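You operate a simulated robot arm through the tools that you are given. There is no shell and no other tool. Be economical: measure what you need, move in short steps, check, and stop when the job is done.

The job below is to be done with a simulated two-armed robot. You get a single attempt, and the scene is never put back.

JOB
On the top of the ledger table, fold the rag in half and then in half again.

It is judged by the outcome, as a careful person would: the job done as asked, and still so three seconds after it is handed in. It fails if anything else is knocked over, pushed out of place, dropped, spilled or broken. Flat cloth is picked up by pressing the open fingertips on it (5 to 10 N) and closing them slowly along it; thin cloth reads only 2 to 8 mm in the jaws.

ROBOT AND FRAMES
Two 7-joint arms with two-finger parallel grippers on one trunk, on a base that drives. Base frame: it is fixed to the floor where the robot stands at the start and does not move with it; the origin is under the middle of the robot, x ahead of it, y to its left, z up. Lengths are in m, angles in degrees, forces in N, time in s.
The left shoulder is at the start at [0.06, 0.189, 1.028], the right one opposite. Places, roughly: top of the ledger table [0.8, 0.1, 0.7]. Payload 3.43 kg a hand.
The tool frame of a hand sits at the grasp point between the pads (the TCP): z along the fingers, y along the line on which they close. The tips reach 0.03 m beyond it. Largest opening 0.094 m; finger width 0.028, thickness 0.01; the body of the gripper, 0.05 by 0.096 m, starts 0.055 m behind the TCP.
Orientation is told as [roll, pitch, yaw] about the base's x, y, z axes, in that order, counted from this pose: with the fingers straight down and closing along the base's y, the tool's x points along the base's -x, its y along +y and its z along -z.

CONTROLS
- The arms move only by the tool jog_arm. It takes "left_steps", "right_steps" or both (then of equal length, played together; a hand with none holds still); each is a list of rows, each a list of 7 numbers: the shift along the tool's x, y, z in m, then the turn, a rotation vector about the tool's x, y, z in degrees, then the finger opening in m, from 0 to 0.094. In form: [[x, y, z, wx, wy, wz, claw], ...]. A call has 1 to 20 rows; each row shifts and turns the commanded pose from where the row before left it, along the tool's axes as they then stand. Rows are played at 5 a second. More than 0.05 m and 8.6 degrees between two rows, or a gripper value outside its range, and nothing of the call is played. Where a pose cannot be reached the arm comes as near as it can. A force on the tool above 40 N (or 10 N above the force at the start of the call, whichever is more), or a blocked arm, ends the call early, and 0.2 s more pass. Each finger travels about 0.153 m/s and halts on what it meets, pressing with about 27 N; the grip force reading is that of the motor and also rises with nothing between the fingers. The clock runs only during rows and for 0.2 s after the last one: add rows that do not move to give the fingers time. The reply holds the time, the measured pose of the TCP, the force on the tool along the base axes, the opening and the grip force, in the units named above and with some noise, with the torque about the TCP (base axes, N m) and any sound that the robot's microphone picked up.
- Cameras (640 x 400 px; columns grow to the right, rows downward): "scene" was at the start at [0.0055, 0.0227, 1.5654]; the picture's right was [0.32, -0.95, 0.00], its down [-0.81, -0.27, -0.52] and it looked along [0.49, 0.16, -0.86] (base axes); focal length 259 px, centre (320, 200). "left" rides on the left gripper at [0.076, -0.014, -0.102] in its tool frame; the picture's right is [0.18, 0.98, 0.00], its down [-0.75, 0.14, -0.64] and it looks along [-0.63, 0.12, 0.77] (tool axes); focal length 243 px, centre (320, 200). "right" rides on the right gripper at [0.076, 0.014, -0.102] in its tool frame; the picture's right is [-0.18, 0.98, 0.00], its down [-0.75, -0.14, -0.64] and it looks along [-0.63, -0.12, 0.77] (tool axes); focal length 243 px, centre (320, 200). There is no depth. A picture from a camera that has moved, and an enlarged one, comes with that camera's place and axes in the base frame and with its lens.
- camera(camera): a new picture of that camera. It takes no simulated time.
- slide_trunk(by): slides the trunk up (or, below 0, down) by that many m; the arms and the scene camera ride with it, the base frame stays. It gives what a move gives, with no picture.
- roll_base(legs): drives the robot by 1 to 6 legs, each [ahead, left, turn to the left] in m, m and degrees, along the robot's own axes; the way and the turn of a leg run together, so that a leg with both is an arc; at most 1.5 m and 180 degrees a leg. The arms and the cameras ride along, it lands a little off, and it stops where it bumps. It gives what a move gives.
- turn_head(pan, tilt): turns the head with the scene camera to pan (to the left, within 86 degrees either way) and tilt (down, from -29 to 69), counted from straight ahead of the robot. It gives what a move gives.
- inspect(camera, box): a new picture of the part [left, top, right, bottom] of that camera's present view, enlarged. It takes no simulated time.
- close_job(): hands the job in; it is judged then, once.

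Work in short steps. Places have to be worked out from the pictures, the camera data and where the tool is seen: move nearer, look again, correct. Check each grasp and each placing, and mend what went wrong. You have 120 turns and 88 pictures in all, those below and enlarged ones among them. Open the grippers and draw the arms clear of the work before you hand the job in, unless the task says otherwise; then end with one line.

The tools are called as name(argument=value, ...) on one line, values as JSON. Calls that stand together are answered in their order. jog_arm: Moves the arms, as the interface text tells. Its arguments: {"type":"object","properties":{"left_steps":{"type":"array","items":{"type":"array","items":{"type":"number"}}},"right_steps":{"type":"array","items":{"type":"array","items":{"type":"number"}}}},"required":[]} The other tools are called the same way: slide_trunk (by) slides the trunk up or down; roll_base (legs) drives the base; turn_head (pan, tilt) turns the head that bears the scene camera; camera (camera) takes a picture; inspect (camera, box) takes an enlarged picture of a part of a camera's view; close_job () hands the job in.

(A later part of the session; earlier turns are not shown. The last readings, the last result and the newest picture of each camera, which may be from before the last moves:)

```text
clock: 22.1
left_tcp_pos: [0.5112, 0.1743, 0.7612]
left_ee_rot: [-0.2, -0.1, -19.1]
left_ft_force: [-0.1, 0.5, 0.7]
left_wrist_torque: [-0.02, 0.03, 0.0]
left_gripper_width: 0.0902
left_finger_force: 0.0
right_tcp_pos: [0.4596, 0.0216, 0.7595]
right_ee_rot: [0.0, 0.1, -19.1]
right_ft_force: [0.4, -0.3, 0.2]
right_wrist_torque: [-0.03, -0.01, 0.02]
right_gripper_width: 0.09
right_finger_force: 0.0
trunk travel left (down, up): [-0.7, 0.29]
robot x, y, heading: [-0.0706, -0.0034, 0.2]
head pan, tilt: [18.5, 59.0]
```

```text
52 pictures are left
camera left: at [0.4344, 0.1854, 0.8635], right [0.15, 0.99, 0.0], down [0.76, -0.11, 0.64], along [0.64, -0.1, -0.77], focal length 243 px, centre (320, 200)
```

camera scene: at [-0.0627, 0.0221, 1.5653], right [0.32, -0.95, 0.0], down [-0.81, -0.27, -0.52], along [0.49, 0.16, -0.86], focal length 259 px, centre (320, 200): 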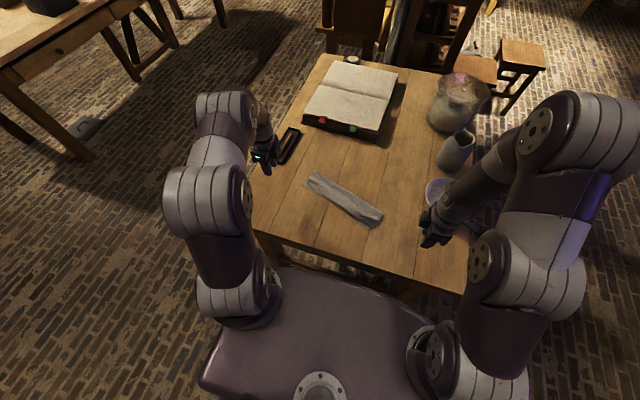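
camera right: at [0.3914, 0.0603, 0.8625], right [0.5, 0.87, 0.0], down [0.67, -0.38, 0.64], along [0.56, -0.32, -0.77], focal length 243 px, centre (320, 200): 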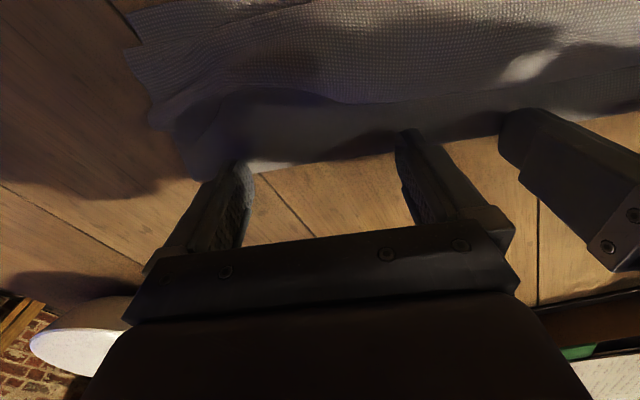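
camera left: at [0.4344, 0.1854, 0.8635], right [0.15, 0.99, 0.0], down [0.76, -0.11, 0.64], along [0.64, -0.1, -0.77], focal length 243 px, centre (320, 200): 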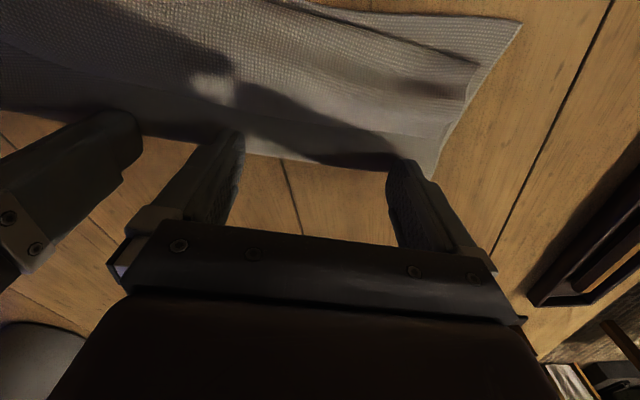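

Fingertips sit just over the flat zone on the fold side. Sweeping 5 cm toward the near edge.

jog_arm(left_steps=[[0.01, 0, 0, 0, 0, 0, 0.09], [0.01, 0, 0, 0, 0, 0, 0.09], [0.01, 0, 0, 0, 0, 0, 0.09], [0.01, 0, 0, 0, 0, 0, 0.09], [0.01, 0, 0, 0, 0, 0, 0.09]], right_steps=[[0.01, 0, 0, 0, 0, 0, 0.09], [0.01, 0, 0, 0, 0, 0, 0.09], [0.01, 0, 0, 0, 0, 0, 0.09], [0.01, 0, 0, 0, 0, 0, 0.09], [0.01, 0, 0, 0, 0, 0, 0.09]])

camera(camera="right")

camera(camera="left")

```text
clock: 23.3
left_tcp_pos: [0.4629, 0.1897, 0.7613]
left_ee_rot: [-0.2, -0.1, -19.1]
left_ft_force: [-0.4, -0.1, -0.1]
left_wrist_torque: [-0.03, 0.03, -0.05]
left_gripper_width: 0.0903
left_finger_force: 0.1
right_tcp_pos: [0.4103, 0.0389, 0.7609]
right_ee_rot: [0.1, 0.0, -19.2]
right_ft_force: [0.4, 1.2, -0.2]
right_wrist_torque: [0.01, 0.0, -0.01]
right_gripper_width: 0.0901
right_finger_force: 0.1
trunk travel left (down, up): [-0.7, 0.29]
robot x, y, heading: [-0.0719, -0.0018, 0.2]
head pan, tilt: [18.5, 59.0]
```

```text
51 pictures are left
camera right: at [0.3434, 0.077, 0.863], right [0.5, 0.87, 0.0], down [0.67, -0.38, 0.64], along [0.56, -0.32, -0.77], focal length 243 px, centre (320, 200)
```

right: 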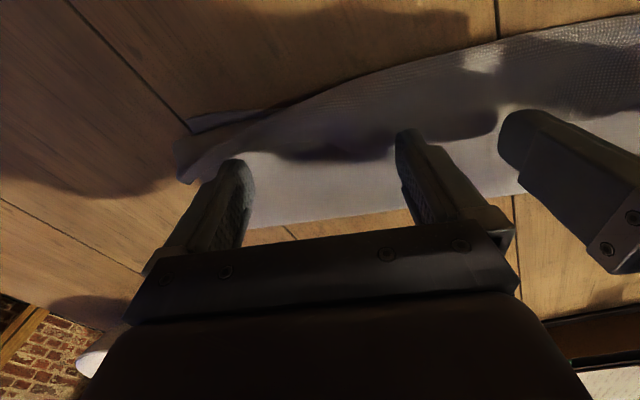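

```text
50 pictures are left
camera left: at [0.3869, 0.2016, 0.8643], right [0.15, 0.99, 0.0], down [0.76, -0.11, 0.64], along [0.64, -0.1, -0.77], focal length 243 px, centre (320, 200)
```

left: 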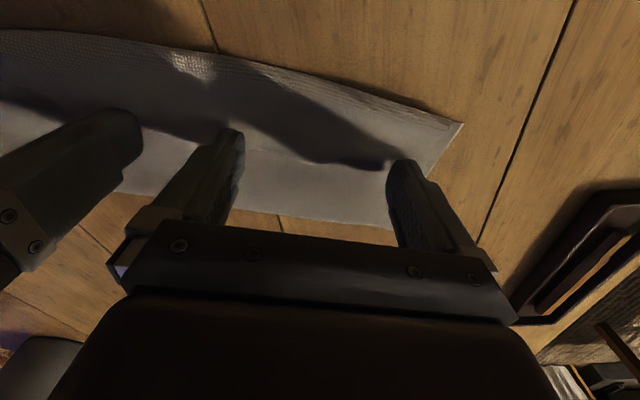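

The flap seems to be unrolling with no disturbance to the fold. Continuing the sweep past the near edge.

jog_arm(left_steps=[[0.01, 0, 0.001, 0, 0, 0, 0.09], [0.01, 0, 0, 0, 0, 0, 0.09], [0.01, 0, 0, 0, 0, 0, 0.09], [0.01, 0, 0, 0, 0, 0, 0.09], [0.01, 0, 0, 0, 0, 0, 0.09], [0.01, 0, 0, 0, 0, 0, 0.09]], right_steps=[[0.01, 0, 0.001, 0, 0, 0, 0.09], [0.01, 0, 0, 0, 0, 0, 0.09], [0.01, 0, 0, 0, 0, 0, 0.09], [0.01, 0, 0, 0, 0, 0, 0.09], [0.01, 0, 0, 0, 0, 0, 0.09], [0.01, 0, 0, 0, 0, 0, 0.09]])

camera(camera="right")

camera(camera="left")

```text
clock: 24.7
left_tcp_pos: [0.4063, 0.2094, 0.7596]
left_ee_rot: [-0.1, -0.2, -19.1]
left_ft_force: [-0.1, -0.5, 0.2]
left_wrist_torque: [-0.02, -0.02, 0.01]
left_gripper_width: 0.0898
left_finger_force: 0.1
right_tcp_pos: [0.3535, 0.0596, 0.7607]
right_ee_rot: [0.1, 0.2, -19.2]
right_ft_force: [-0.2, 0.4, 0.4]
right_wrist_torque: [-0.01, -0.05, 0.02]
right_gripper_width: 0.0901
right_finger_force: 0.1
trunk travel left (down, up): [-0.7, 0.29]
robot x, y, heading: [-0.071, -0.0003, -0.1]
head pan, tilt: [18.5, 59.0]
```

```text
49 pictures are left
camera right: at [0.2864, 0.0969, 0.8621], right [0.5, 0.87, 0.0], down [0.67, -0.38, 0.64], along [0.56, -0.32, -0.77], focal length 243 px, centre (320, 200)
```

right: 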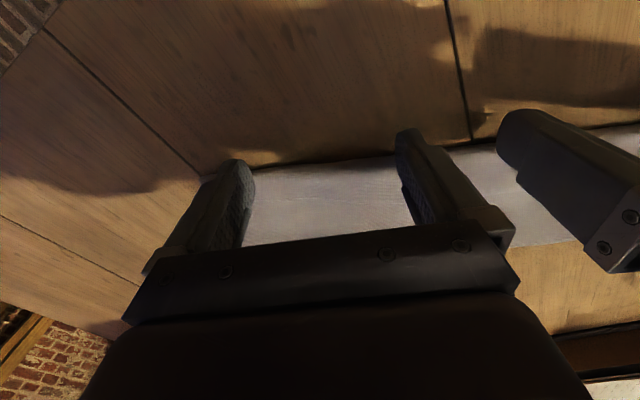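

```text
48 pictures are left
camera left: at [0.3297, 0.2211, 0.863], right [0.15, 0.99, 0.0], down [0.76, -0.11, 0.64], along [0.64, -0.1, -0.77], focal length 243 px, centre (320, 200)
```

left: 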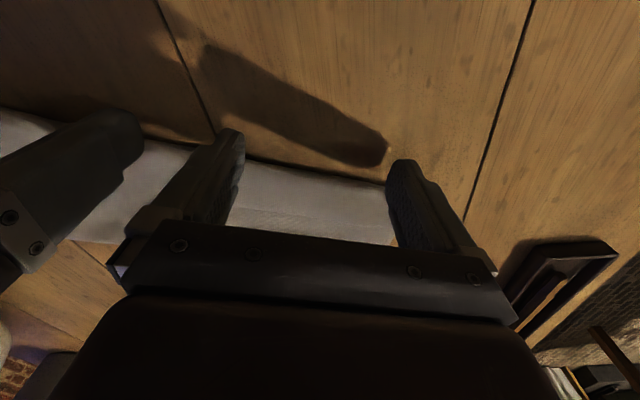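

Raising and parting the hands to inspect the result.

jog_arm(left_steps=[[0, 0, -0.045, 0, 0, 0, 0.09], [0, 0.01, -0.045, 0, 0, 0, 0.09], [0, 0.045, 0, 0, 0, 0, 0.09], [0, 0.045, 0, 0, 0, 0, 0.09], [0, 0.045, 0, 0, 0, 0, 0.09]], right_steps=[[0, 0, -0.045, 0, 0, 0, 0.09], [0, -0.01, -0.045, 0, 0, 0, 0.09], [0, -0.045, 0, 0, 0, 0, 0.09], [0, -0.045, 0, 0, 0, 0, 0.09], [0, -0.045, 0, 0, 0, 0, 0.09]])

inspect(camera="scene", box=[280, 155, 408, 245])

```text
clock: 25.9
left_tcp_pos: [0.4552, 0.347, 0.8486]
left_ee_rot: [-0.2, -0.1, -19.1]
left_ft_force: [0.0, 0.4, 0.2]
left_wrist_torque: [0.03, 0.0, -0.02]
left_gripper_width: 0.0894
left_finger_force: 0.0
right_tcp_pos: [0.3069, -0.0793, 0.8505]
right_ee_rot: [0.0, 0.1, -19.1]
right_ft_force: [-0.2, 0.1, 0.4]
right_wrist_torque: [0.0, -0.03, 0.0]
right_gripper_width: 0.0902
right_finger_force: 0.1
trunk travel left (down, up): [-0.7, 0.29]
robot x, y, heading: [-0.071, -0.0072, 0.1]
head pan, tilt: [18.5, 59.0]
```

```text
4.44 times, centred on (344, 200) of scene
camera zoom: at [-0.0636, 0.0229, 1.5654], right [0.32, -0.95, 0.0], down [-0.81, -0.27, -0.52], along [0.49, 0.16, -0.86], focal length 1150 px, centre (213, 200)
```

zoom: 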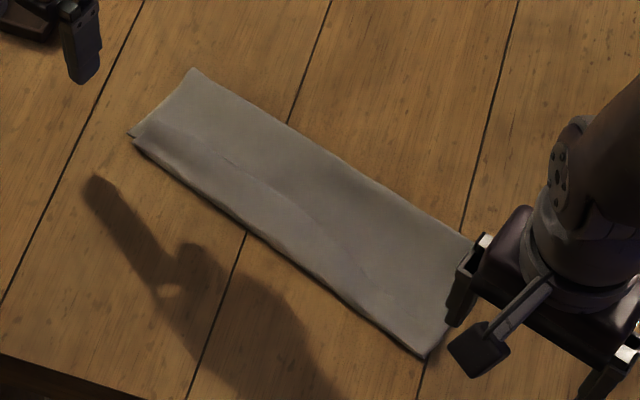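

The flap unrolled well; the strip is now a clean half fold. Next I'll clear the right hand and bring the left hand over the right end of the strip for the second fold.

jog_arm(left_steps=[[0, 0, 0, 0, 0, 0, 0.04], [0, 0, 0, 0, 0, 0, 0.04], [-0.0096, -0.043, 0.0, 0, 0, 0, 0.04], [-0.0096, -0.043, 0.0, 0, 0, 0, 0.04], [-0.0096, -0.043, 0.0, 0, 0, 0, 0.04], [-0.0096, -0.043, 0.0, 0, 0, 0, 0.04], [-0.0096, -0.043, 0.0, 0, 0, 0, 0.04], [-0.0096, -0.043, 0.0, 0, 0, 0, 0.04], [-0.0096, -0.043, 0.0, 0, 0, 0, 0.04], [-0.0096, -0.043, 0.0, 0, 0, 0, 0.04]], right_steps=[[0, -0.035, -0.02, 0, 0, 0, 0.04], [0, -0.035, -0.02, 0, 0, 0, 0.04], [0, -0.035, -0.02, 0, 0, 0, 0.04], [0, -0.035, -0.02, 0, 0, 0, 0.04], [0, 0, 0, 0, 0, 0, 0.04], [0, 0, 0, 0, 0, 0, 0.04], [0, 0, 0, 0, 0, 0, 0.04], [0, 0, 0, 0, 0, 0, 0.04], [0, 0, 0, 0, 0, 0, 0.04], [0, 0, 0, 0, 0, 0, 0.04]])

camera(camera="scene")

camera(camera="left")

```text
clock: 28.1
left_tcp_pos: [0.4147, -0.0062, 0.8495]
left_ee_rot: [-0.2, -0.1, -19.1]
left_ft_force: [0.1, 0.1, -0.3]
left_wrist_torque: [-0.02, 0.04, 0.01]
left_gripper_width: 0.0398
left_finger_force: 0.0
right_tcp_pos: [0.2617, -0.2131, 0.9293]
right_ee_rot: [0.1, 0.0, -19.3]
right_ft_force: [-0.5, 0.6, -0.4]
right_wrist_torque: [-0.02, -0.01, 0.01]
right_gripper_width: 0.0401
right_finger_force: 0.1
trunk travel left (down, up): [-0.7, 0.29]
robot x, y, heading: [-0.0678, -0.0004, 0.0]
head pan, tilt: [18.5, 59.0]
```

```text
46 pictures are left
camera scene: at [-0.0641, 0.0212, 1.5654], right [0.32, -0.95, 0.0], down [-0.81, -0.27, -0.52], along [0.49, 0.16, -0.86], focal length 259 px, centre (320, 200)
```

scene: 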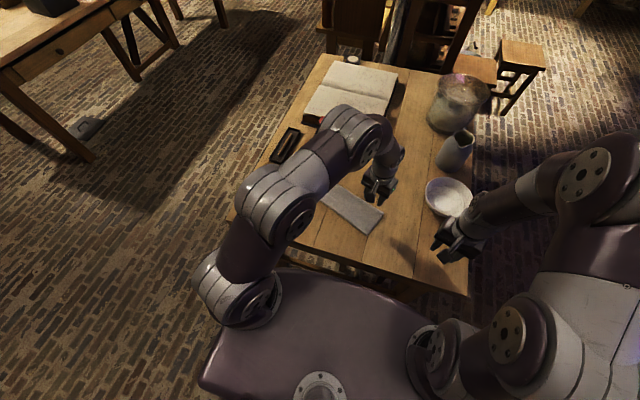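

```text
45 pictures are left
camera left: at [0.3382, 0.0055, 0.9534], right [0.15, 0.99, 0.0], down [0.76, -0.11, 0.64], along [0.64, -0.1, -0.77], focal length 243 px, centre (320, 200)
```

left: 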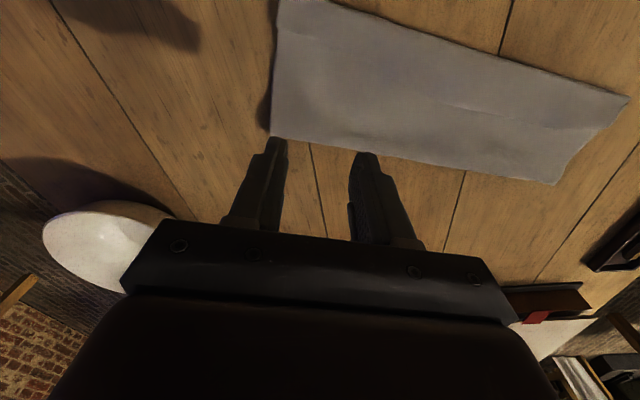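

Clear view: right end midpoint ≈(0.387,−0.044), strip direction ≈(0.34,0.94). To catch both layers, I'll straddle the end edge, outer finger just past it and tilted slightly lower, and descend.

jog_arm(left_steps=[[0.014, -0.0321, 0.01, -4, 0, 1, 0.035], [0, 0, 0.04, 0, 0, 0, 0.035], [0, 0, 0.03, 0, 0, 0, 0.035], [0, 0, 0.006, 0, 0, 0, 0.035], [0, 0, 0, 0, 0, 0, 0.035]])

camera(camera="left")

```text
clock: 29.3
left_tcp_pos: [0.3929, -0.0249, 0.7635]
left_ee_rot: [3.8, 0.0, -20.1]
left_ft_force: [-0.2, 0.0, 0.0]
left_wrist_torque: [0.01, -0.04, -0.02]
left_gripper_width: 0.035
left_finger_force: 0.0
right_tcp_pos: [0.2608, -0.2125, 0.9298]
right_ee_rot: [0.2, 0.1, -19.1]
right_ft_force: [-0.8, -1.2, 1.7]
right_wrist_torque: [0.0, -0.02, 0.0]
right_gripper_width: 0.0401
right_finger_force: 0.1
trunk travel left (down, up): [-0.7, 0.29]
robot x, y, heading: [-0.0736, 0.0034, 0.1]
head pan, tilt: [18.5, 59.0]
```

```text
44 pictures are left
camera left: at [0.3145, -0.0187, 0.866], right [0.16, 0.98, 0.07], down [0.74, -0.17, 0.65], along [0.65, -0.06, -0.76], focal length 243 px, centre (320, 200)
```

left: 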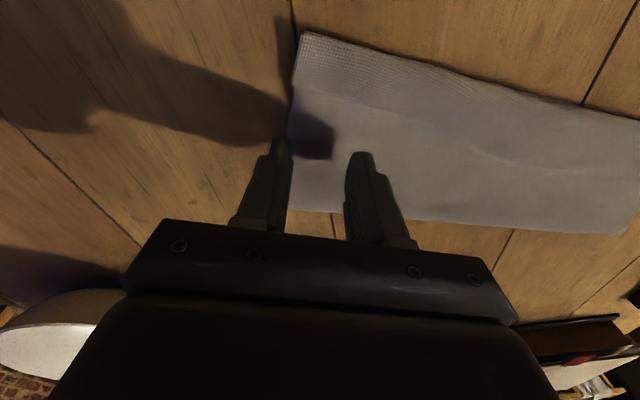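

Outer finger lines up with the end edge. Shifting 4 mm further out and descending to contact.

jog_arm(left_steps=[[0, -0.004, 0.004, 0, 0, 0, 0.035], [0, 0, 0.003, 0, 0, 0, 0.035], [0, 0, 0.002, 0, 0, 0, 0.035], [0, 0, 0, 0, 0, 0, 0.035]])

inspect(camera="left", box=[220, 50, 420, 175])

```text
clock: 30.3
left_tcp_pos: [0.391, -0.0279, 0.7558]
left_ee_rot: [3.8, 0.0, -20.2]
left_ft_force: [0.1, -0.8, 0.4]
left_wrist_torque: [0.02, -0.04, 0.0]
left_gripper_width: 0.0351
left_finger_force: 0.1
right_tcp_pos: [0.2609, -0.2115, 0.9297]
right_ee_rot: [0.2, 0.1, -19.3]
right_ft_force: [0.1, 0.2, -0.7]
right_wrist_torque: [-0.02, 0.01, 0.02]
right_gripper_width: 0.04
right_finger_force: 0.0
trunk travel left (down, up): [-0.7, 0.29]
robot x, y, heading: [-0.0704, 0.003, -0.1]
head pan, tilt: [18.5, 59.0]
```

```text
3.20 times, centred on (320, 112) of left
camera zoom: at [0.3127, -0.0219, 0.8572], right [0.16, 0.98, 0.07], down [0.74, -0.17, 0.65], along [0.65, -0.06, -0.76], focal length 776 px, centre (320, 480)
```

zoom: 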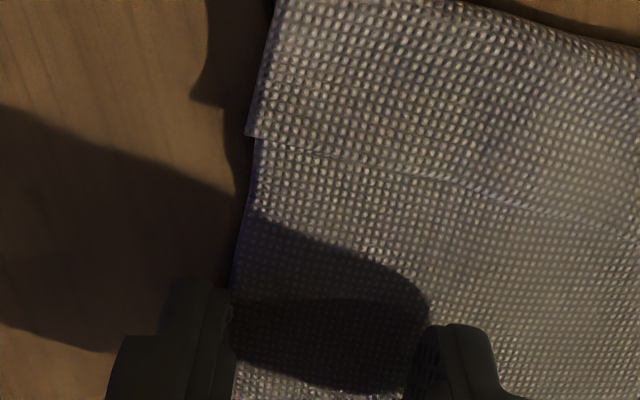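

A narrow hem (2–3 cm) of the free edge lies turned back flat on the upper layer; the footprint is still a neat half, so I'll proceed. No contact yet — pressing down gently.

jog_arm(left_steps=[[0, 0, 0.002, 0, 0, 0, 0.035], [0, 0, 0.0015, 0, 0, 0, 0.035], [0, 0, 0, 0, 0, 0, 0.035]])

```text
clock: 31.1
left_tcp_pos: [0.391, -0.0273, 0.7527]
left_ee_rot: [3.8, -0.1, -20.1]
left_ft_force: [-0.3, -0.4, 8.0]
left_wrist_torque: [-0.14, 0.09, -0.01]
left_gripper_width: 0.0347
left_finger_force: 0.0
right_tcp_pos: [0.2596, -0.2117, 0.9304]
right_ee_rot: [0.1, 0.1, -19.2]
right_ft_force: [0.5, -0.6, -0.3]
right_wrist_torque: [0.0, -0.03, -0.01]
right_gripper_width: 0.04
right_finger_force: 0.0
trunk travel left (down, up): [-0.7, 0.29]
robot x, y, heading: [-0.0691, 0.0031, 0.3]
head pan, tilt: [18.5, 59.0]
```

Contact at 8 N. Closing slowly along the strip.

jog_arm(left_steps=[[0, 0, 0.0005, 0, 0, 0, 0.031], [0, 0, 0, 0, 0, 0, 0.027], [0, 0, 0, 0, 0, 0, 0.023], [0, 0, 0, 0, 0, 0, 0.019], [0, 0, 0, 0, 0, 0, 0.015], [0, 0, 0, 0, 0, 0, 0.011], [0, 0, 0, 0, 0, 0, 0.007], [0, 0, 0, 0, 0, 0, 0.003], [0, 0, 0, 0, 0, 0, 0], [0, 0, 0, 0, 0, 0, 0]])

inspect(camera="left", box=[160, 0, 480, 200])

```text
clock: 33.3
left_tcp_pos: [0.3905, -0.0291, 0.7515]
left_ee_rot: [3.9, -0.1, -20.1]
left_ft_force: [-0.2, -0.1, 9.7]
left_wrist_torque: [0.03, 0.02, -0.01]
left_gripper_width: 0.0021
left_finger_force: 27.1
right_tcp_pos: [0.2609, -0.2109, 0.9295]
right_ee_rot: [0.1, 0.1, -19.2]
right_ft_force: [0.3, -0.7, 0.5]
right_wrist_torque: [-0.02, -0.03, -0.03]
right_gripper_width: 0.04
right_finger_force: 0.1
trunk travel left (down, up): [-0.7, 0.29]
robot x, y, heading: [-0.0692, -0.0023, -0.0]
head pan, tilt: [18.5, 59.0]
```

```text
2.00 times, centred on (320, 100) of left
camera zoom: at [0.312, -0.0216, 0.8537], right [0.16, 0.98, 0.07], down [0.74, -0.17, 0.65], along [0.65, -0.06, -0.76], focal length 485 px, centre (320, 400)
```

zoom: 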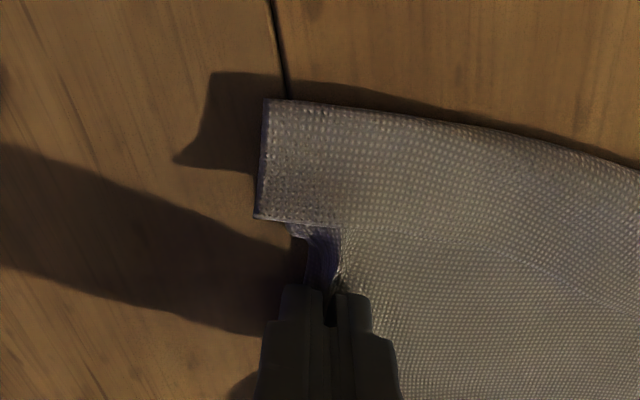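

Only 2 mm in the jaws — maybe just one layer. I'll lift slightly and look.

jog_arm(left_steps=[[0, 0, -0.012, 0, 0, 0, 0], [0, 0.005, -0.012, 0, 0, 0, 0], [0, 0, 0, 0, 0, 0, 0]])

inspect(camera="left", box=[160, 0, 480, 200])

```text
clock: 34.1
left_tcp_pos: [0.3926, -0.0245, 0.7757]
left_ee_rot: [3.8, 0.0, -20.2]
left_ft_force: [-0.5, 0.2, -0.2]
left_wrist_torque: [0.01, 0.02, 0.02]
left_gripper_width: 0.0022
left_finger_force: 26.9
right_tcp_pos: [0.2598, -0.2132, 0.9295]
right_ee_rot: [0.1, 0.1, -19.2]
right_ft_force: [0.0, -0.3, 0.6]
right_wrist_torque: [-0.01, -0.03, 0.0]
right_gripper_width: 0.0401
right_finger_force: 0.1
trunk travel left (down, up): [-0.7, 0.29]
robot x, y, heading: [-0.0724, 0.0027, -0.0]
head pan, tilt: [18.5, 59.0]
```

```text
2.00 times, centred on (320, 100) of left
camera zoom: at [0.3132, -0.0187, 0.8776], right [0.16, 0.98, 0.07], down [0.74, -0.17, 0.65], along [0.65, -0.06, -0.76], focal length 485 px, centre (320, 400)
```

zoom: 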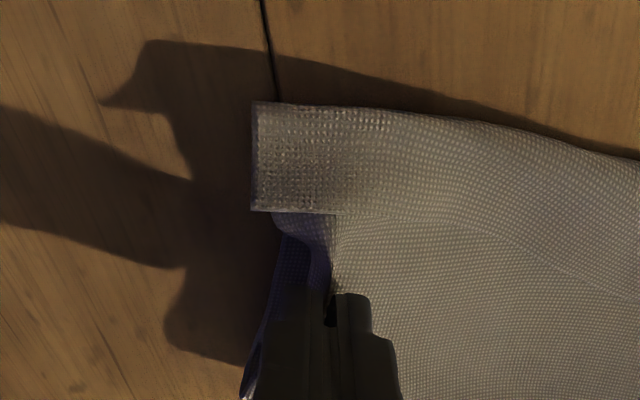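

Cloth is lifted; checking from the scene camera how many layers are held.

jog_arm(left_steps=[[0, 0.01, -0.02, 0, 0, 0, 0], [0, 0.01, -0.02, 0, 0, 0, 0], [0, 0, 0, 0, 0, 0, 0]])

inspect(camera="left", box=[160, 0, 480, 200])

inspect(camera="right", box=[320, 0, 640, 200])

inspect(camera="scene", box=[290, 145, 418, 235])

```text
clock: 34.9
left_tcp_pos: [0.3993, -0.0095, 0.8172]
left_ee_rot: [3.8, 0.1, -20.1]
left_ft_force: [0.0, 0.2, -0.9]
left_wrist_torque: [0.01, 0.0, 0.01]
left_gripper_width: 0.0021
left_finger_force: 26.9
right_tcp_pos: [0.2605, -0.213, 0.9314]
right_ee_rot: [0.1, 0.1, -19.2]
right_ft_force: [0.1, 0.4, 0.0]
right_wrist_torque: [0.0, 0.0, 0.0]
right_gripper_width: 0.0398
right_finger_force: 0.0
trunk travel left (down, up): [-0.7, 0.29]
robot x, y, heading: [-0.0705, 0.0019, -0.1]
head pan, tilt: [18.5, 59.0]
```

```text
2.00 times, centred on (320, 100) of left
camera zoom: at [0.3199, -0.0019, 0.9193], right [0.16, 0.98, 0.07], down [0.74, -0.17, 0.65], along [0.65, -0.06, -0.76], focal length 485 px, centre (320, 400)
```

zoom: 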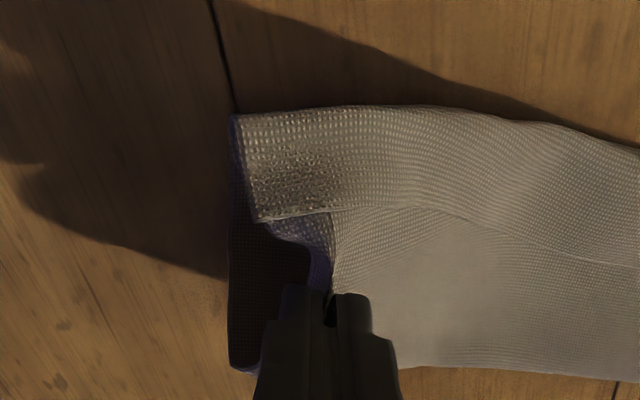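

```text
2.00 times, centred on (480, 100) of right
camera zoom: at [0.1933, -0.1738, 1.0318], right [0.5, 0.87, 0.0], down [0.67, -0.38, 0.64], along [0.56, -0.32, -0.77], focal length 485 px, centre (0, 400)
```

zoom: 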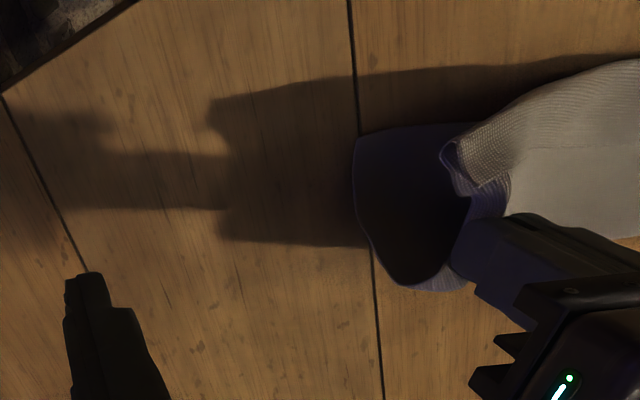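

```text
4.44 times, centred on (354, 190) of scene
camera zoom: at [-0.0639, 0.0224, 1.5654], right [0.32, -0.95, 0.0], down [-0.81, -0.27, -0.52], along [0.49, 0.16, -0.86], focal length 1150 px, centre (169, 244)
```

zoom: 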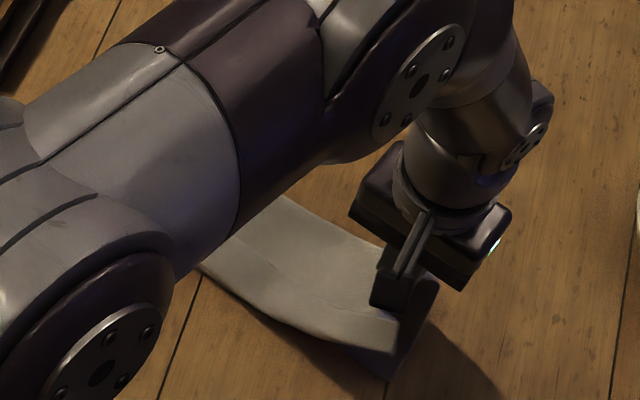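

Only the upper layer is held; the lower stays on the table. I'll lay the upper layer back 3 cm inward so the lower end is exposed — gripping that bottom layer will carry both over.

jog_arm(left_steps=[[0, 0.005, 0.02, 0, 0, 0, 0], [0, 0.005, 0.02, 0, 0, 0, 0], [0, 0, 0.016, 0, 0, 0, 0], [0, 0, 0, 0, 0, 0, 0], [0, 0, 0, 0, 0, 0, 0.012], [0, 0, 0, 0, 0, 0, 0.02], [0, 0, -0.02, 0, 0, 0, 0.02], [0, 0, -0.04, 0, 0, 0, 0.035], [0, 0, -0.04, 0, 0, 0, 0.035]])

camera(camera="left")

inspect(camera="right", box=[320, 0, 640, 200])

```text
clock: 36.9
left_tcp_pos: [0.3993, -0.002, 0.8594]
left_ee_rot: [3.8, 0.1, -20.2]
left_ft_force: [-0.3, -0.9, 0.7]
left_wrist_torque: [0.02, 0.0, 0.02]
left_gripper_width: 0.035
left_finger_force: 0.0
right_tcp_pos: [0.2611, -0.211, 0.9288]
right_ee_rot: [0.2, 0.1, -19.2]
right_ft_force: [1.1, 0.8, 0.2]
right_wrist_torque: [0.01, -0.02, -0.01]
right_gripper_width: 0.0402
right_finger_force: 0.1
trunk travel left (down, up): [-0.7, 0.29]
robot x, y, heading: [-0.0739, 0.0015, -0.1]
head pan, tilt: [18.5, 59.0]
```

```text
37 pictures are left
camera left: at [0.3217, 0.0042, 0.9625], right [0.16, 0.98, 0.07], down [0.74, -0.17, 0.65], along [0.65, -0.06, -0.76], focal length 243 px, centre (320, 200)
```

left: 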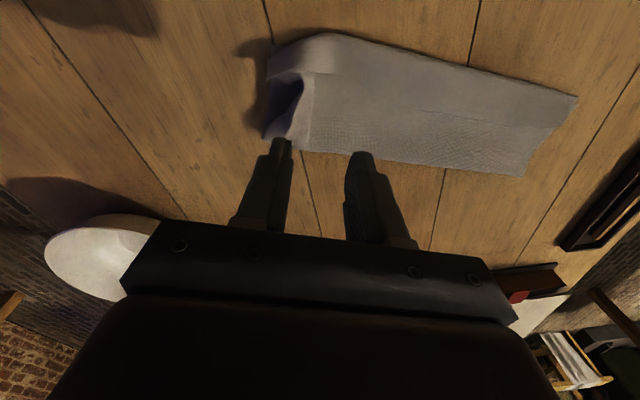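

```text
2.00 times, centred on (480, 100) of right
camera zoom: at [0.1926, -0.1736, 1.032], right [0.5, 0.87, 0.0], down [0.67, -0.38, 0.64], along [0.56, -0.32, -0.77], focal length 485 px, centre (0, 400)
```

zoom: 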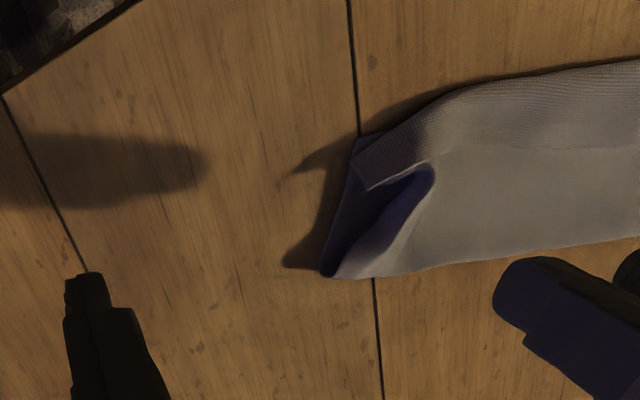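

The lower layer is exposed in the middle of the end (edge near (0.393,−0.041)). I'll straddle that exposed edge with a 22 mm opening and press down.

jog_arm(left_steps=[[-0.0055, -0.0212, 0.0, 0, 0, 0, 0.022], [-0.0055, -0.0212, 0.01, 0, 0, 0, 0.022], [0, 0, 0.04, 0, 0, 0, 0.022], [0, 0, 0.03, 0, 0, 0, 0.022], [0, 0, 0.015, 0, 0, 0, 0.022], [0, 0, 0, 0, 0, 0, 0.022]])

inspect(camera="left", box=[220, 50, 420, 175])

inspect(camera="right", box=[400, 40, 560, 140])

```text
clock: 38.3
left_tcp_pos: [0.4, -0.0391, 0.7624]
left_ee_rot: [3.7, -0.2, -20.1]
left_ft_force: [0.5, -0.4, -1.1]
left_wrist_torque: [-0.03, -0.03, 0.02]
left_gripper_width: 0.0221
left_finger_force: 0.0
right_tcp_pos: [0.2612, -0.212, 0.929]
right_ee_rot: [0.1, 0.1, -19.3]
right_ft_force: [-0.6, -0.4, 0.5]
right_wrist_torque: [-0.01, 0.0, 0.02]
right_gripper_width: 0.0399
right_finger_force: 0.2
trunk travel left (down, up): [-0.7, 0.29]
robot x, y, heading: [-0.0723, 0.0022, 0.0]
head pan, tilt: [18.5, 59.0]
```

```text
3.20 times, centred on (320, 112) of left
camera zoom: at [0.3204, -0.0331, 0.8653], right [0.16, 0.98, 0.07], down [0.74, -0.17, 0.65], along [0.65, -0.06, -0.76], focal length 776 px, centre (320, 480)
```

zoom: 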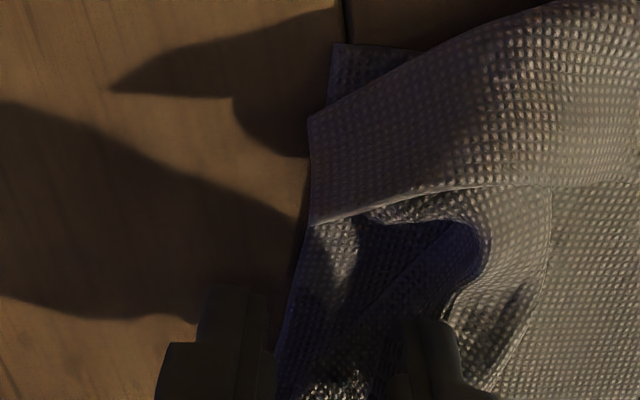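

```text
4.00 times, centred on (480, 90) of right
camera zoom: at [0.1931, -0.1736, 1.0319], right [0.5, 0.87, 0.0], down [0.67, -0.38, 0.64], along [0.56, -0.32, -0.77], focal length 970 px, centre (-320, 640)
```

zoom: 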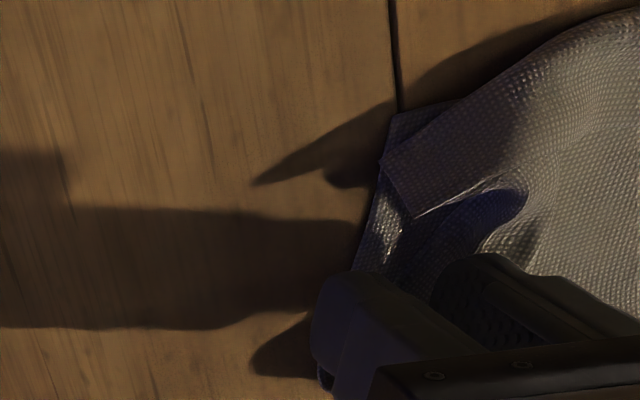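

Alignment is good; shifting 8 mm toward the exposed centre and pressing down gently.

jog_arm(left_steps=[[0.008, -0.002, 0.003, 0, 0, 0, 0.022], [0, 0, 0.003, 0, 0, 0, 0.022], [0, 0, 0.002, 0, 0, 0, 0.022], [0, 0, 0.0015, 0, 0, 0, 0.022], [0, 0, 0, 0, 0, 0, 0.022]])

```text
clock: 39.5
left_tcp_pos: [0.3902, -0.0381, 0.7541]
left_ee_rot: [3.7, 0.0, -20.1]
left_ft_force: [0.0, 0.1, 0.0]
left_wrist_torque: [-0.01, 0.0, 0.01]
left_gripper_width: 0.022
left_finger_force: 0.1
right_tcp_pos: [0.2607, -0.2121, 0.9302]
right_ee_rot: [0.2, 0.2, -19.2]
right_ft_force: [0.5, 0.5, 0.0]
right_wrist_torque: [0.02, 0.0, 0.03]
right_gripper_width: 0.0401
right_finger_force: 0.1
trunk travel left (down, up): [-0.7, 0.29]
robot x, y, heading: [-0.0678, 0.0018, 0.1]
head pan, tilt: [18.5, 59.0]
```

Still no contact; pressing 2–3 mm more, then closing slowly.

jog_arm(left_steps=[[0, 0, 0.0015, 0, 0, 0, 0.022], [0, 0, 0.001, 0, 0, 0, 0.022], [0, 0, 0, 0, 0, 0, 0.022]])

```text
clock: 40.3
left_tcp_pos: [0.3909, -0.0381, 0.7529]
left_ee_rot: [3.8, 0.1, -20.1]
left_ft_force: [0.1, 1.0, 0.5]
left_wrist_torque: [0.01, -0.01, 0.0]
left_gripper_width: 0.0221
left_finger_force: 0.2
right_tcp_pos: [0.2605, -0.2123, 0.9292]
right_ee_rot: [0.1, 0.0, -19.2]
right_ft_force: [0.1, -0.5, 0.3]
right_wrist_torque: [-0.01, 0.02, 0.0]
right_gripper_width: 0.0401
right_finger_force: 0.0
trunk travel left (down, up): [-0.7, 0.29]
robot x, y, heading: [-0.0679, -0.0033, -0.0]
head pan, tilt: [18.5, 59.0]
```

jog_arm(left_steps=[[0, 0, 0.0015, 0, 0, 0, 0.022], [0, 0, 0.001, 0, 0, 0, 0.022], [0, 0, 0, 0, 0, 0, 0.022]])

```text
clock: 41.1
left_tcp_pos: [0.3901, -0.0379, 0.7519]
left_ee_rot: [3.8, -0.3, -20.1]
left_ft_force: [-1.0, 0.9, 21.7]
left_wrist_torque: [-0.14, 0.25, -0.02]
left_gripper_width: 0.022
left_finger_force: 0.1
right_tcp_pos: [0.2597, -0.2117, 0.9314]
right_ee_rot: [0.1, 0.1, -19.2]
right_ft_force: [-0.3, 1.0, -0.1]
right_wrist_torque: [0.0, -0.01, 0.02]
right_gripper_width: 0.0398
right_finger_force: 0.0
trunk travel left (down, up): [-0.7, 0.29]
robot x, y, heading: [-0.0692, 0.0033, 0.1]
head pan, tilt: [18.5, 59.0]
```

Contact at ~20 N; easing half a millimetre and closing slowly on the exposed lower layer.

jog_arm(left_steps=[[0, 0, -0.0005, 0, 0, 0, 0.02], [0, 0, 0, 0, 0, 0, 0.017], [0, 0, 0, 0, 0, 0, 0.014], [0, 0, 0, 0, 0, 0, 0.011], [0, 0, 0, 0, 0, 0, 0.008], [0, 0, 0, 0, 0, 0, 0.005], [0, 0, 0, 0, 0, 0, 0.002], [0, 0, 0, 0, 0, 0, 0], [0, 0, 0, 0, 0, 0, 0], [0, 0, -0.012, 0, 0, 0, 0], [0, 0.004, -0.016, 0, 0, 0, 0], [0, 0, 0, 0, 0, 0, 0]])

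inspect(camera="right", box=[400, 20, 592, 140])

inspect(camera="left", box=[160, 0, 480, 200])

```text
clock: 43.7
left_tcp_pos: [0.391, -0.0351, 0.7769]
left_ee_rot: [3.9, 0.2, -20.1]
left_ft_force: [0.0, -0.1, -0.1]
left_wrist_torque: [-0.02, 0.04, 0.0]
left_gripper_width: 0.0019
left_finger_force: 26.6
right_tcp_pos: [0.2611, -0.2121, 0.9286]
right_ee_rot: [0.1, 0.2, -19.3]
right_ft_force: [0.9, -0.3, -0.4]
right_wrist_torque: [0.0, 0.01, 0.02]
right_gripper_width: 0.0399
right_finger_force: 0.1
trunk travel left (down, up): [-0.7, 0.29]
robot x, y, heading: [-0.0696, 0.0003, 0.2]
head pan, tilt: [18.5, 59.0]
```

```text
3.33 times, centred on (496, 80) of right
camera zoom: at [0.1937, -0.1739, 1.0316], right [0.5, 0.87, 0.0], down [0.67, -0.38, 0.64], along [0.56, -0.32, -0.77], focal length 809 px, centre (-267, 600)
```

zoom: 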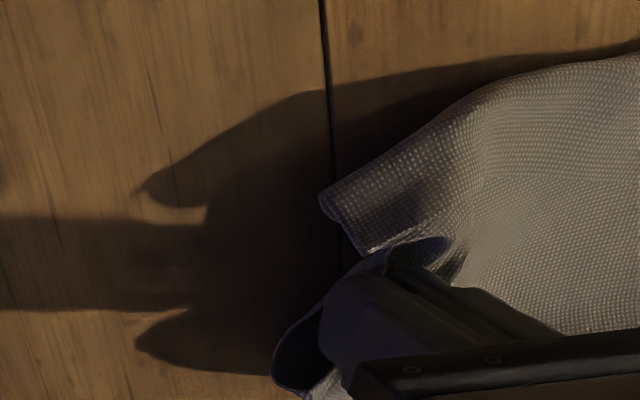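

```text
2.00 times, centred on (320, 100) of left
camera zoom: at [0.3127, -0.0293, 0.8794], right [0.16, 0.98, 0.07], down [0.74, -0.17, 0.65], along [0.65, -0.06, -0.76], focal length 485 px, centre (320, 400)
```

zoom: 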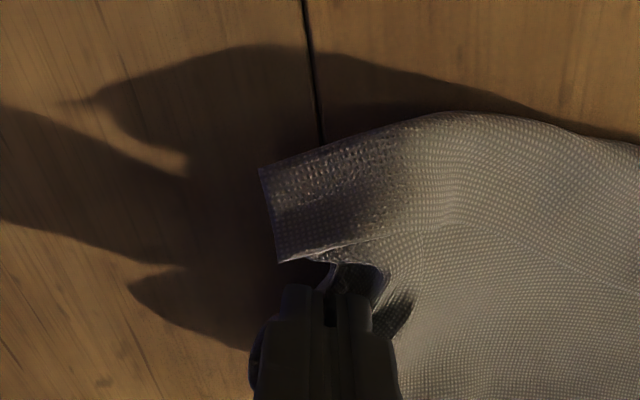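

The lower layer is held and the whole end lifts with it. Now carrying it along an arc toward the left end, tilting gradually; first half.

jog_arm(left_steps=[[0, 0.0145, -0.015, 3.5, 0, 0, 0], [0, 0.0145, -0.015, 3.5, 0, 0, 0], [0, 0.01225, -0.01875, 3.5, 0, 0, 0], [0, 0.01225, -0.01875, 3.5, 0, 0, 0], [0, 0.018, -0.0183, 3.5, 0, 0, 0], [0, 0.018, -0.0183, 3.5, 0, 0, 0], [0, 0.0185, -0.0126, 3.5, 0, 0, 0], [0, 0.0185, -0.0126, 3.5, 0, 0, 0], [0, 0, 0, 0, 0, 0, 0]])

inspect(camera="right", box=[320, 0, 640, 200])

camera(camera="left")

```text
clock: 45.7
left_tcp_pos: [0.4388, 0.0968, 0.8837]
left_ee_rot: [-24.2, -0.1, -20.1]
left_ft_force: [0.1, 0.4, 0.2]
left_wrist_torque: [0.03, 0.01, 0.01]
left_gripper_width: 0.0018
left_finger_force: 26.9
right_tcp_pos: [0.2603, -0.212, 0.9294]
right_ee_rot: [0.1, 0.1, -19.2]
right_ft_force: [0.4, 0.3, -0.4]
right_wrist_torque: [0.03, 0.0, 0.03]
right_gripper_width: 0.0401
right_finger_force: 0.0
trunk travel left (down, up): [-0.7, 0.29]
robot x, y, heading: [-0.0693, 0.0005, 0.1]
head pan, tilt: [18.5, 59.0]
```

```text
2.00 times, centred on (480, 100) of right
camera zoom: at [0.193, -0.1741, 1.0319], right [0.5, 0.87, 0.0], down [0.67, -0.38, 0.64], along [0.56, -0.32, -0.77], focal length 485 px, centre (0, 400)
```

zoom: 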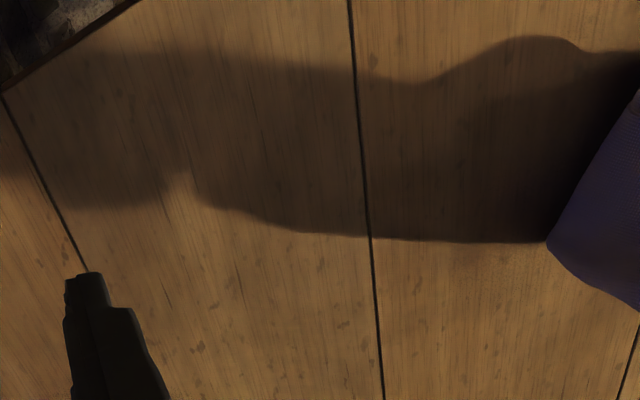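

```text
30 pictures are left
camera left: at [0.378, 0.1504, 0.9843], right [0.14, 0.91, -0.4], down [0.84, 0.11, 0.53], along [0.52, -0.41, -0.75], focal length 243 px, centre (320, 200)
```

left: 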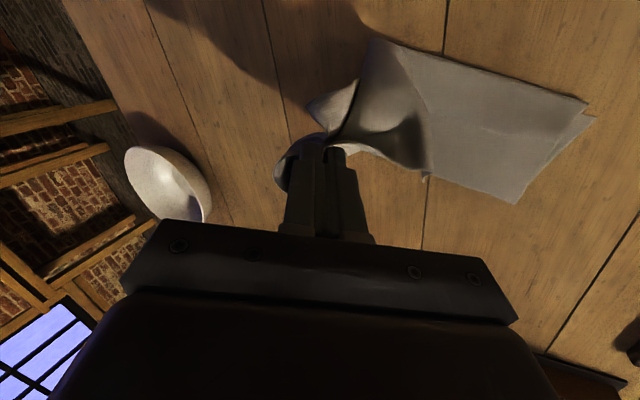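

Both layers rise together. The left end is now at ≈(0.493,0.244); continuing the arc with more tilt.

jog_arm(left_steps=[[0, 0.0164, -0.0074, 3.5, 0, 0, 0], [0, 0.0164, -0.0074, 3.5, 0, 0, 0], [0, 0.0185, -0.0066, 3.5, 0, 0, 0], [0, 0.0185, -0.0066, 3.5, 0, 0, 0], [0, 0.0209, -0.0049, 3.5, 0, 0, 0], [0, 0.0209, -0.0049, 3.5, 0, 0, 0], [0, 0, 0, 0, 0, 0, 0]])

camera(camera="left")

inspect(camera="scene", box=[230, 90, 422, 230])

```text
clock: 47.3
left_tcp_pos: [0.3604, 0.1471, 0.8189]
left_ee_rot: [-43.4, -0.1, -20.1]
left_ft_force: [0.9, -0.7, -0.7]
left_wrist_torque: [-0.01, -0.02, -0.01]
left_gripper_width: 0.0016
left_finger_force: 26.5
left hand out of reach, approached as far as the arm can: row 2, 3, 4, 5, 6
right_tcp_pos: [0.2603, -0.2111, 0.9299]
right_ee_rot: [0.2, 0.1, -19.2]
right_ft_force: [-0.5, 0.0, -0.1]
right_wrist_torque: [-0.04, 0.02, 0.01]
right_gripper_width: 0.0402
right_finger_force: 0.1
trunk travel left (down, up): [-0.7, 0.29]
robot x, y, heading: [-0.0695, 0.001, 0.1]
head pan, tilt: [18.5, 59.0]
```

```text
29 pictures are left
camera left: at [0.3099, 0.2297, 0.9034], right [0.07, 0.73, -0.68], down [0.89, 0.25, 0.37], along [0.44, -0.63, -0.64], focal length 243 px, centre (320, 200)
```

left: 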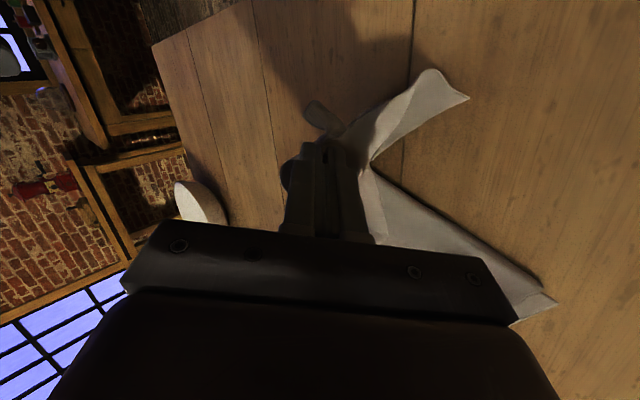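

```text
2.86 times, centred on (326, 160) of scene
camera zoom: at [-0.0641, 0.0225, 1.5654], right [0.32, -0.95, 0.0], down [-0.81, -0.27, -0.52], along [0.49, 0.16, -0.86], focal length 740 px, centre (303, 314)
```

zoom: 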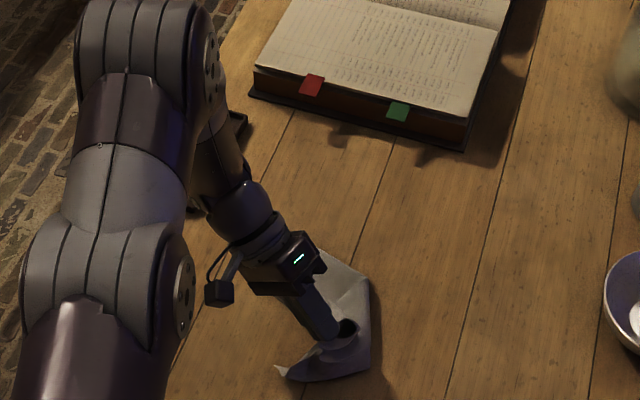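

The arm hit its tilt limit and drifted toward the robot, but the grip holds and the lower left corner hasn't moved. I'll untilt and bring the hand back onto the fold line.

jog_arm(left_steps=[[-0.005, 0, -0.012, -7, 0, 0, 0], [-0.015, 0, -0.012, -7, 0, 0, 0], [-0.02, 0, -0.012, -7, 0, 0, 0], [-0.02, 0, -0.012, -7, 0, 0, 0], [-0.02, 0, -0.012, 0, 0, 0, 0], [-0.014, 0, -0.012, 0, 0, 0, 0], [0, 0, 0, 0, 0, 0, 0]])

camera(camera="left")

```text
clock: 48.9
left_tcp_pos: [0.4607, 0.1465, 0.8796]
left_ee_rot: [-17.1, 0.0, -20.0]
left_ft_force: [-0.9, 0.8, 0.1]
left_wrist_torque: [-0.02, 0.01, 0.01]
left_gripper_width: 0.0019
left_finger_force: 26.6
right_tcp_pos: [0.2612, -0.2115, 0.9294]
right_ee_rot: [0.2, 0.1, -19.3]
right_ft_force: [-0.8, 0.3, 0.0]
right_wrist_torque: [0.03, 0.02, 0.0]
right_gripper_width: 0.0399
right_finger_force: 0.1
trunk travel left (down, up): [-0.7, 0.29]
robot x, y, heading: [-0.0695, -0.0016, 0.3]
head pan, tilt: [18.5, 59.0]
```

```text
27 pictures are left
camera left: at [0.3956, 0.1887, 0.9832], right [0.15, 0.95, -0.29], down [0.82, 0.05, 0.57], along [0.55, -0.32, -0.77], focal length 243 px, centre (320, 200)
```

left: 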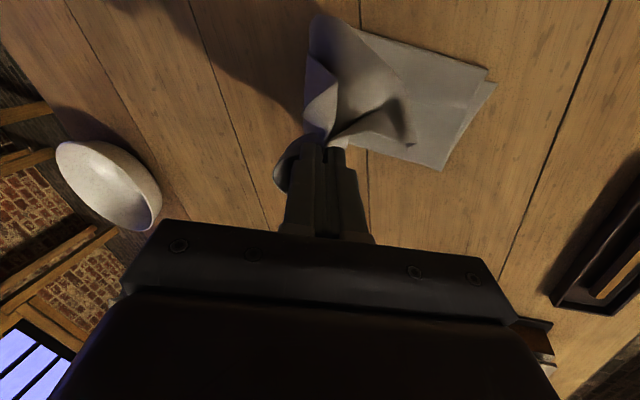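

The hand is back over the fold line with the left end unmoved. Continuing the arc at 17° tilt, lowering toward the left end.

jog_arm(left_steps=[[0, 0.0185, 0.0007, 0, 0, 0, 0], [0, 0.0185, 0.0007, 0, 0, 0, 0], [0, 0.0175, 0.0061, 0, 0, 0, 0], [0, 0.0175, 0.0061, 0, 0, 0, 0], [0, 0.014, 0.0114, 0, 0, 0, 0], [0, 0.014, 0.0114, 0, 0, 0, 0], [0, 0.0097, 0.0112, 0, 0, 0, 0], [0, 0.0097, 0.0112, 0, 0, 0, 0], [0, 0, 0, 0, 0, 0, 0]])

camera(camera="left")

inspect(camera="scene", box=[230, 90, 422, 230])

```text
clock: 50.9
left_tcp_pos: [0.493, 0.2388, 0.7905]
left_ee_rot: [-17.0, -0.1, -20.1]
left_ft_force: [-0.9, 0.5, -0.6]
left_wrist_torque: [-0.04, 0.02, 0.01]
left_gripper_width: 0.0021
left_finger_force: 26.8
right_tcp_pos: [0.2601, -0.2117, 0.9304]
right_ee_rot: [0.2, 0.0, -19.2]
right_ft_force: [-0.9, -0.8, -0.2]
right_wrist_torque: [-0.04, -0.03, 0.0]
right_gripper_width: 0.04
right_finger_force: 0.2
trunk travel left (down, up): [-0.7, 0.29]
robot x, y, heading: [-0.0711, -0.0014, -0.1]
head pan, tilt: [18.5, 59.0]
```

```text
26 pictures are left
camera left: at [0.4278, 0.2798, 0.8922], right [0.15, 0.95, -0.29], down [0.82, 0.05, 0.57], along [0.55, -0.32, -0.77], focal length 243 px, centre (320, 200)
```

left: 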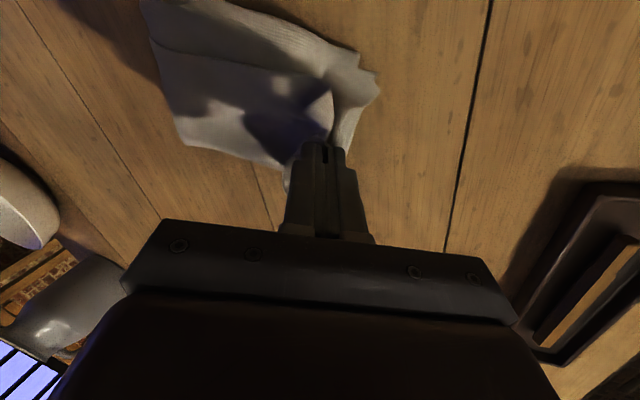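

```text
2.86 times, centred on (326, 160) of scene
camera zoom: at [-0.0644, 0.0224, 1.5654], right [0.32, -0.95, 0.0], down [-0.81, -0.27, -0.52], along [0.49, 0.16, -0.86], focal length 740 px, centre (303, 314)
```

zoom: 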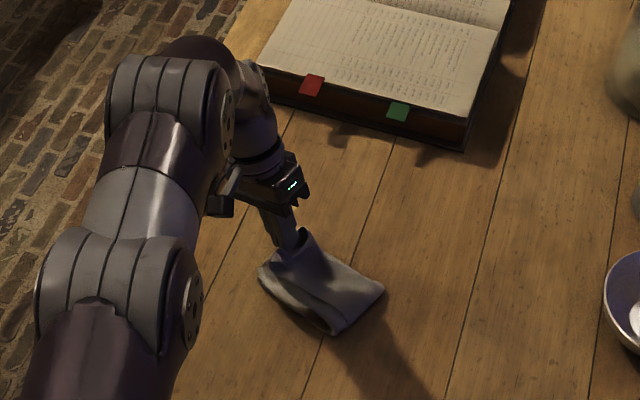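

The fold lays nicely. Lowering to the cloth, opening and withdrawing.

jog_arm(left_steps=[[0, 0.003, 0.009, 0, 0, 0, 0], [0, 0.003, 0.009, 0, 0, 0, 0], [0, 0.002, 0.008, 0, 0, 0, 0], [0, 0, 0, 0, 0, 0, 0], [0, 0, 0, 0, 0, 0, 0.01], [0, 0, 0, 0, 0, 0, 0.02], [0, 0, -0.01, 0, 0, 0, 0.02], [0, 0, -0.02, 0, 0, 0, 0.02], [0, 0, -0.04, 0, 0, 0, 0.02], [0, 0.03, -0.03, 0, 0, 0, 0.02], [0, 0.04, 0, 0, 0, 0, 0.02]])

camera(camera="left")

inspect(camera="scene", box=[270, 125, 398, 215])

```text
clock: 53.3
left_tcp_pos: [0.4671, 0.3018, 0.8199]
left_ee_rot: [-17.2, -0.2, -20.1]
left_ft_force: [0.7, -0.2, -0.7]
left_wrist_torque: [-0.01, -0.03, 0.02]
left_gripper_width: 0.0202
left_finger_force: 0.1
left hand out of reach, approached as far as the arm can: row 8, 9, 10, 11
right_tcp_pos: [0.2614, -0.2097, 0.9287]
right_ee_rot: [0.0, 0.1, -19.2]
right_ft_force: [0.3, -0.4, 0.3]
right_wrist_torque: [0.0, -0.01, 0.01]
right_gripper_width: 0.04
right_finger_force: 0.0
trunk travel left (down, up): [-0.7, 0.29]
robot x, y, heading: [-0.0652, -0.0001, -0.1]
head pan, tilt: [18.5, 59.0]
```

```text
24 pictures are left
camera left: at [0.4013, 0.3429, 0.9225], right [0.15, 0.95, -0.29], down [0.82, 0.05, 0.57], along [0.55, -0.32, -0.77], focal length 243 px, centre (320, 200)
```

left: 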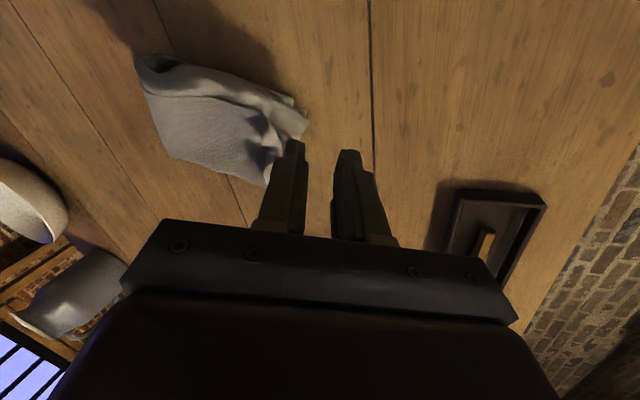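

```text
4.44 times, centred on (334, 170) of scene
camera zoom: at [-0.0637, 0.0239, 1.5654], right [0.32, -0.95, 0.0], down [-0.81, -0.27, -0.52], along [0.49, 0.16, -0.86], focal length 1150 px, centre (258, 333)
```

zoom: 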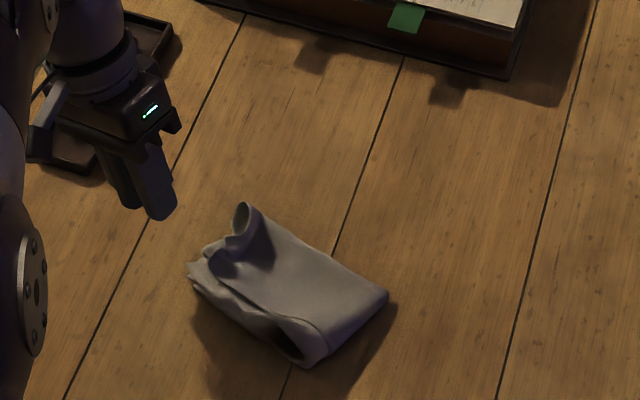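

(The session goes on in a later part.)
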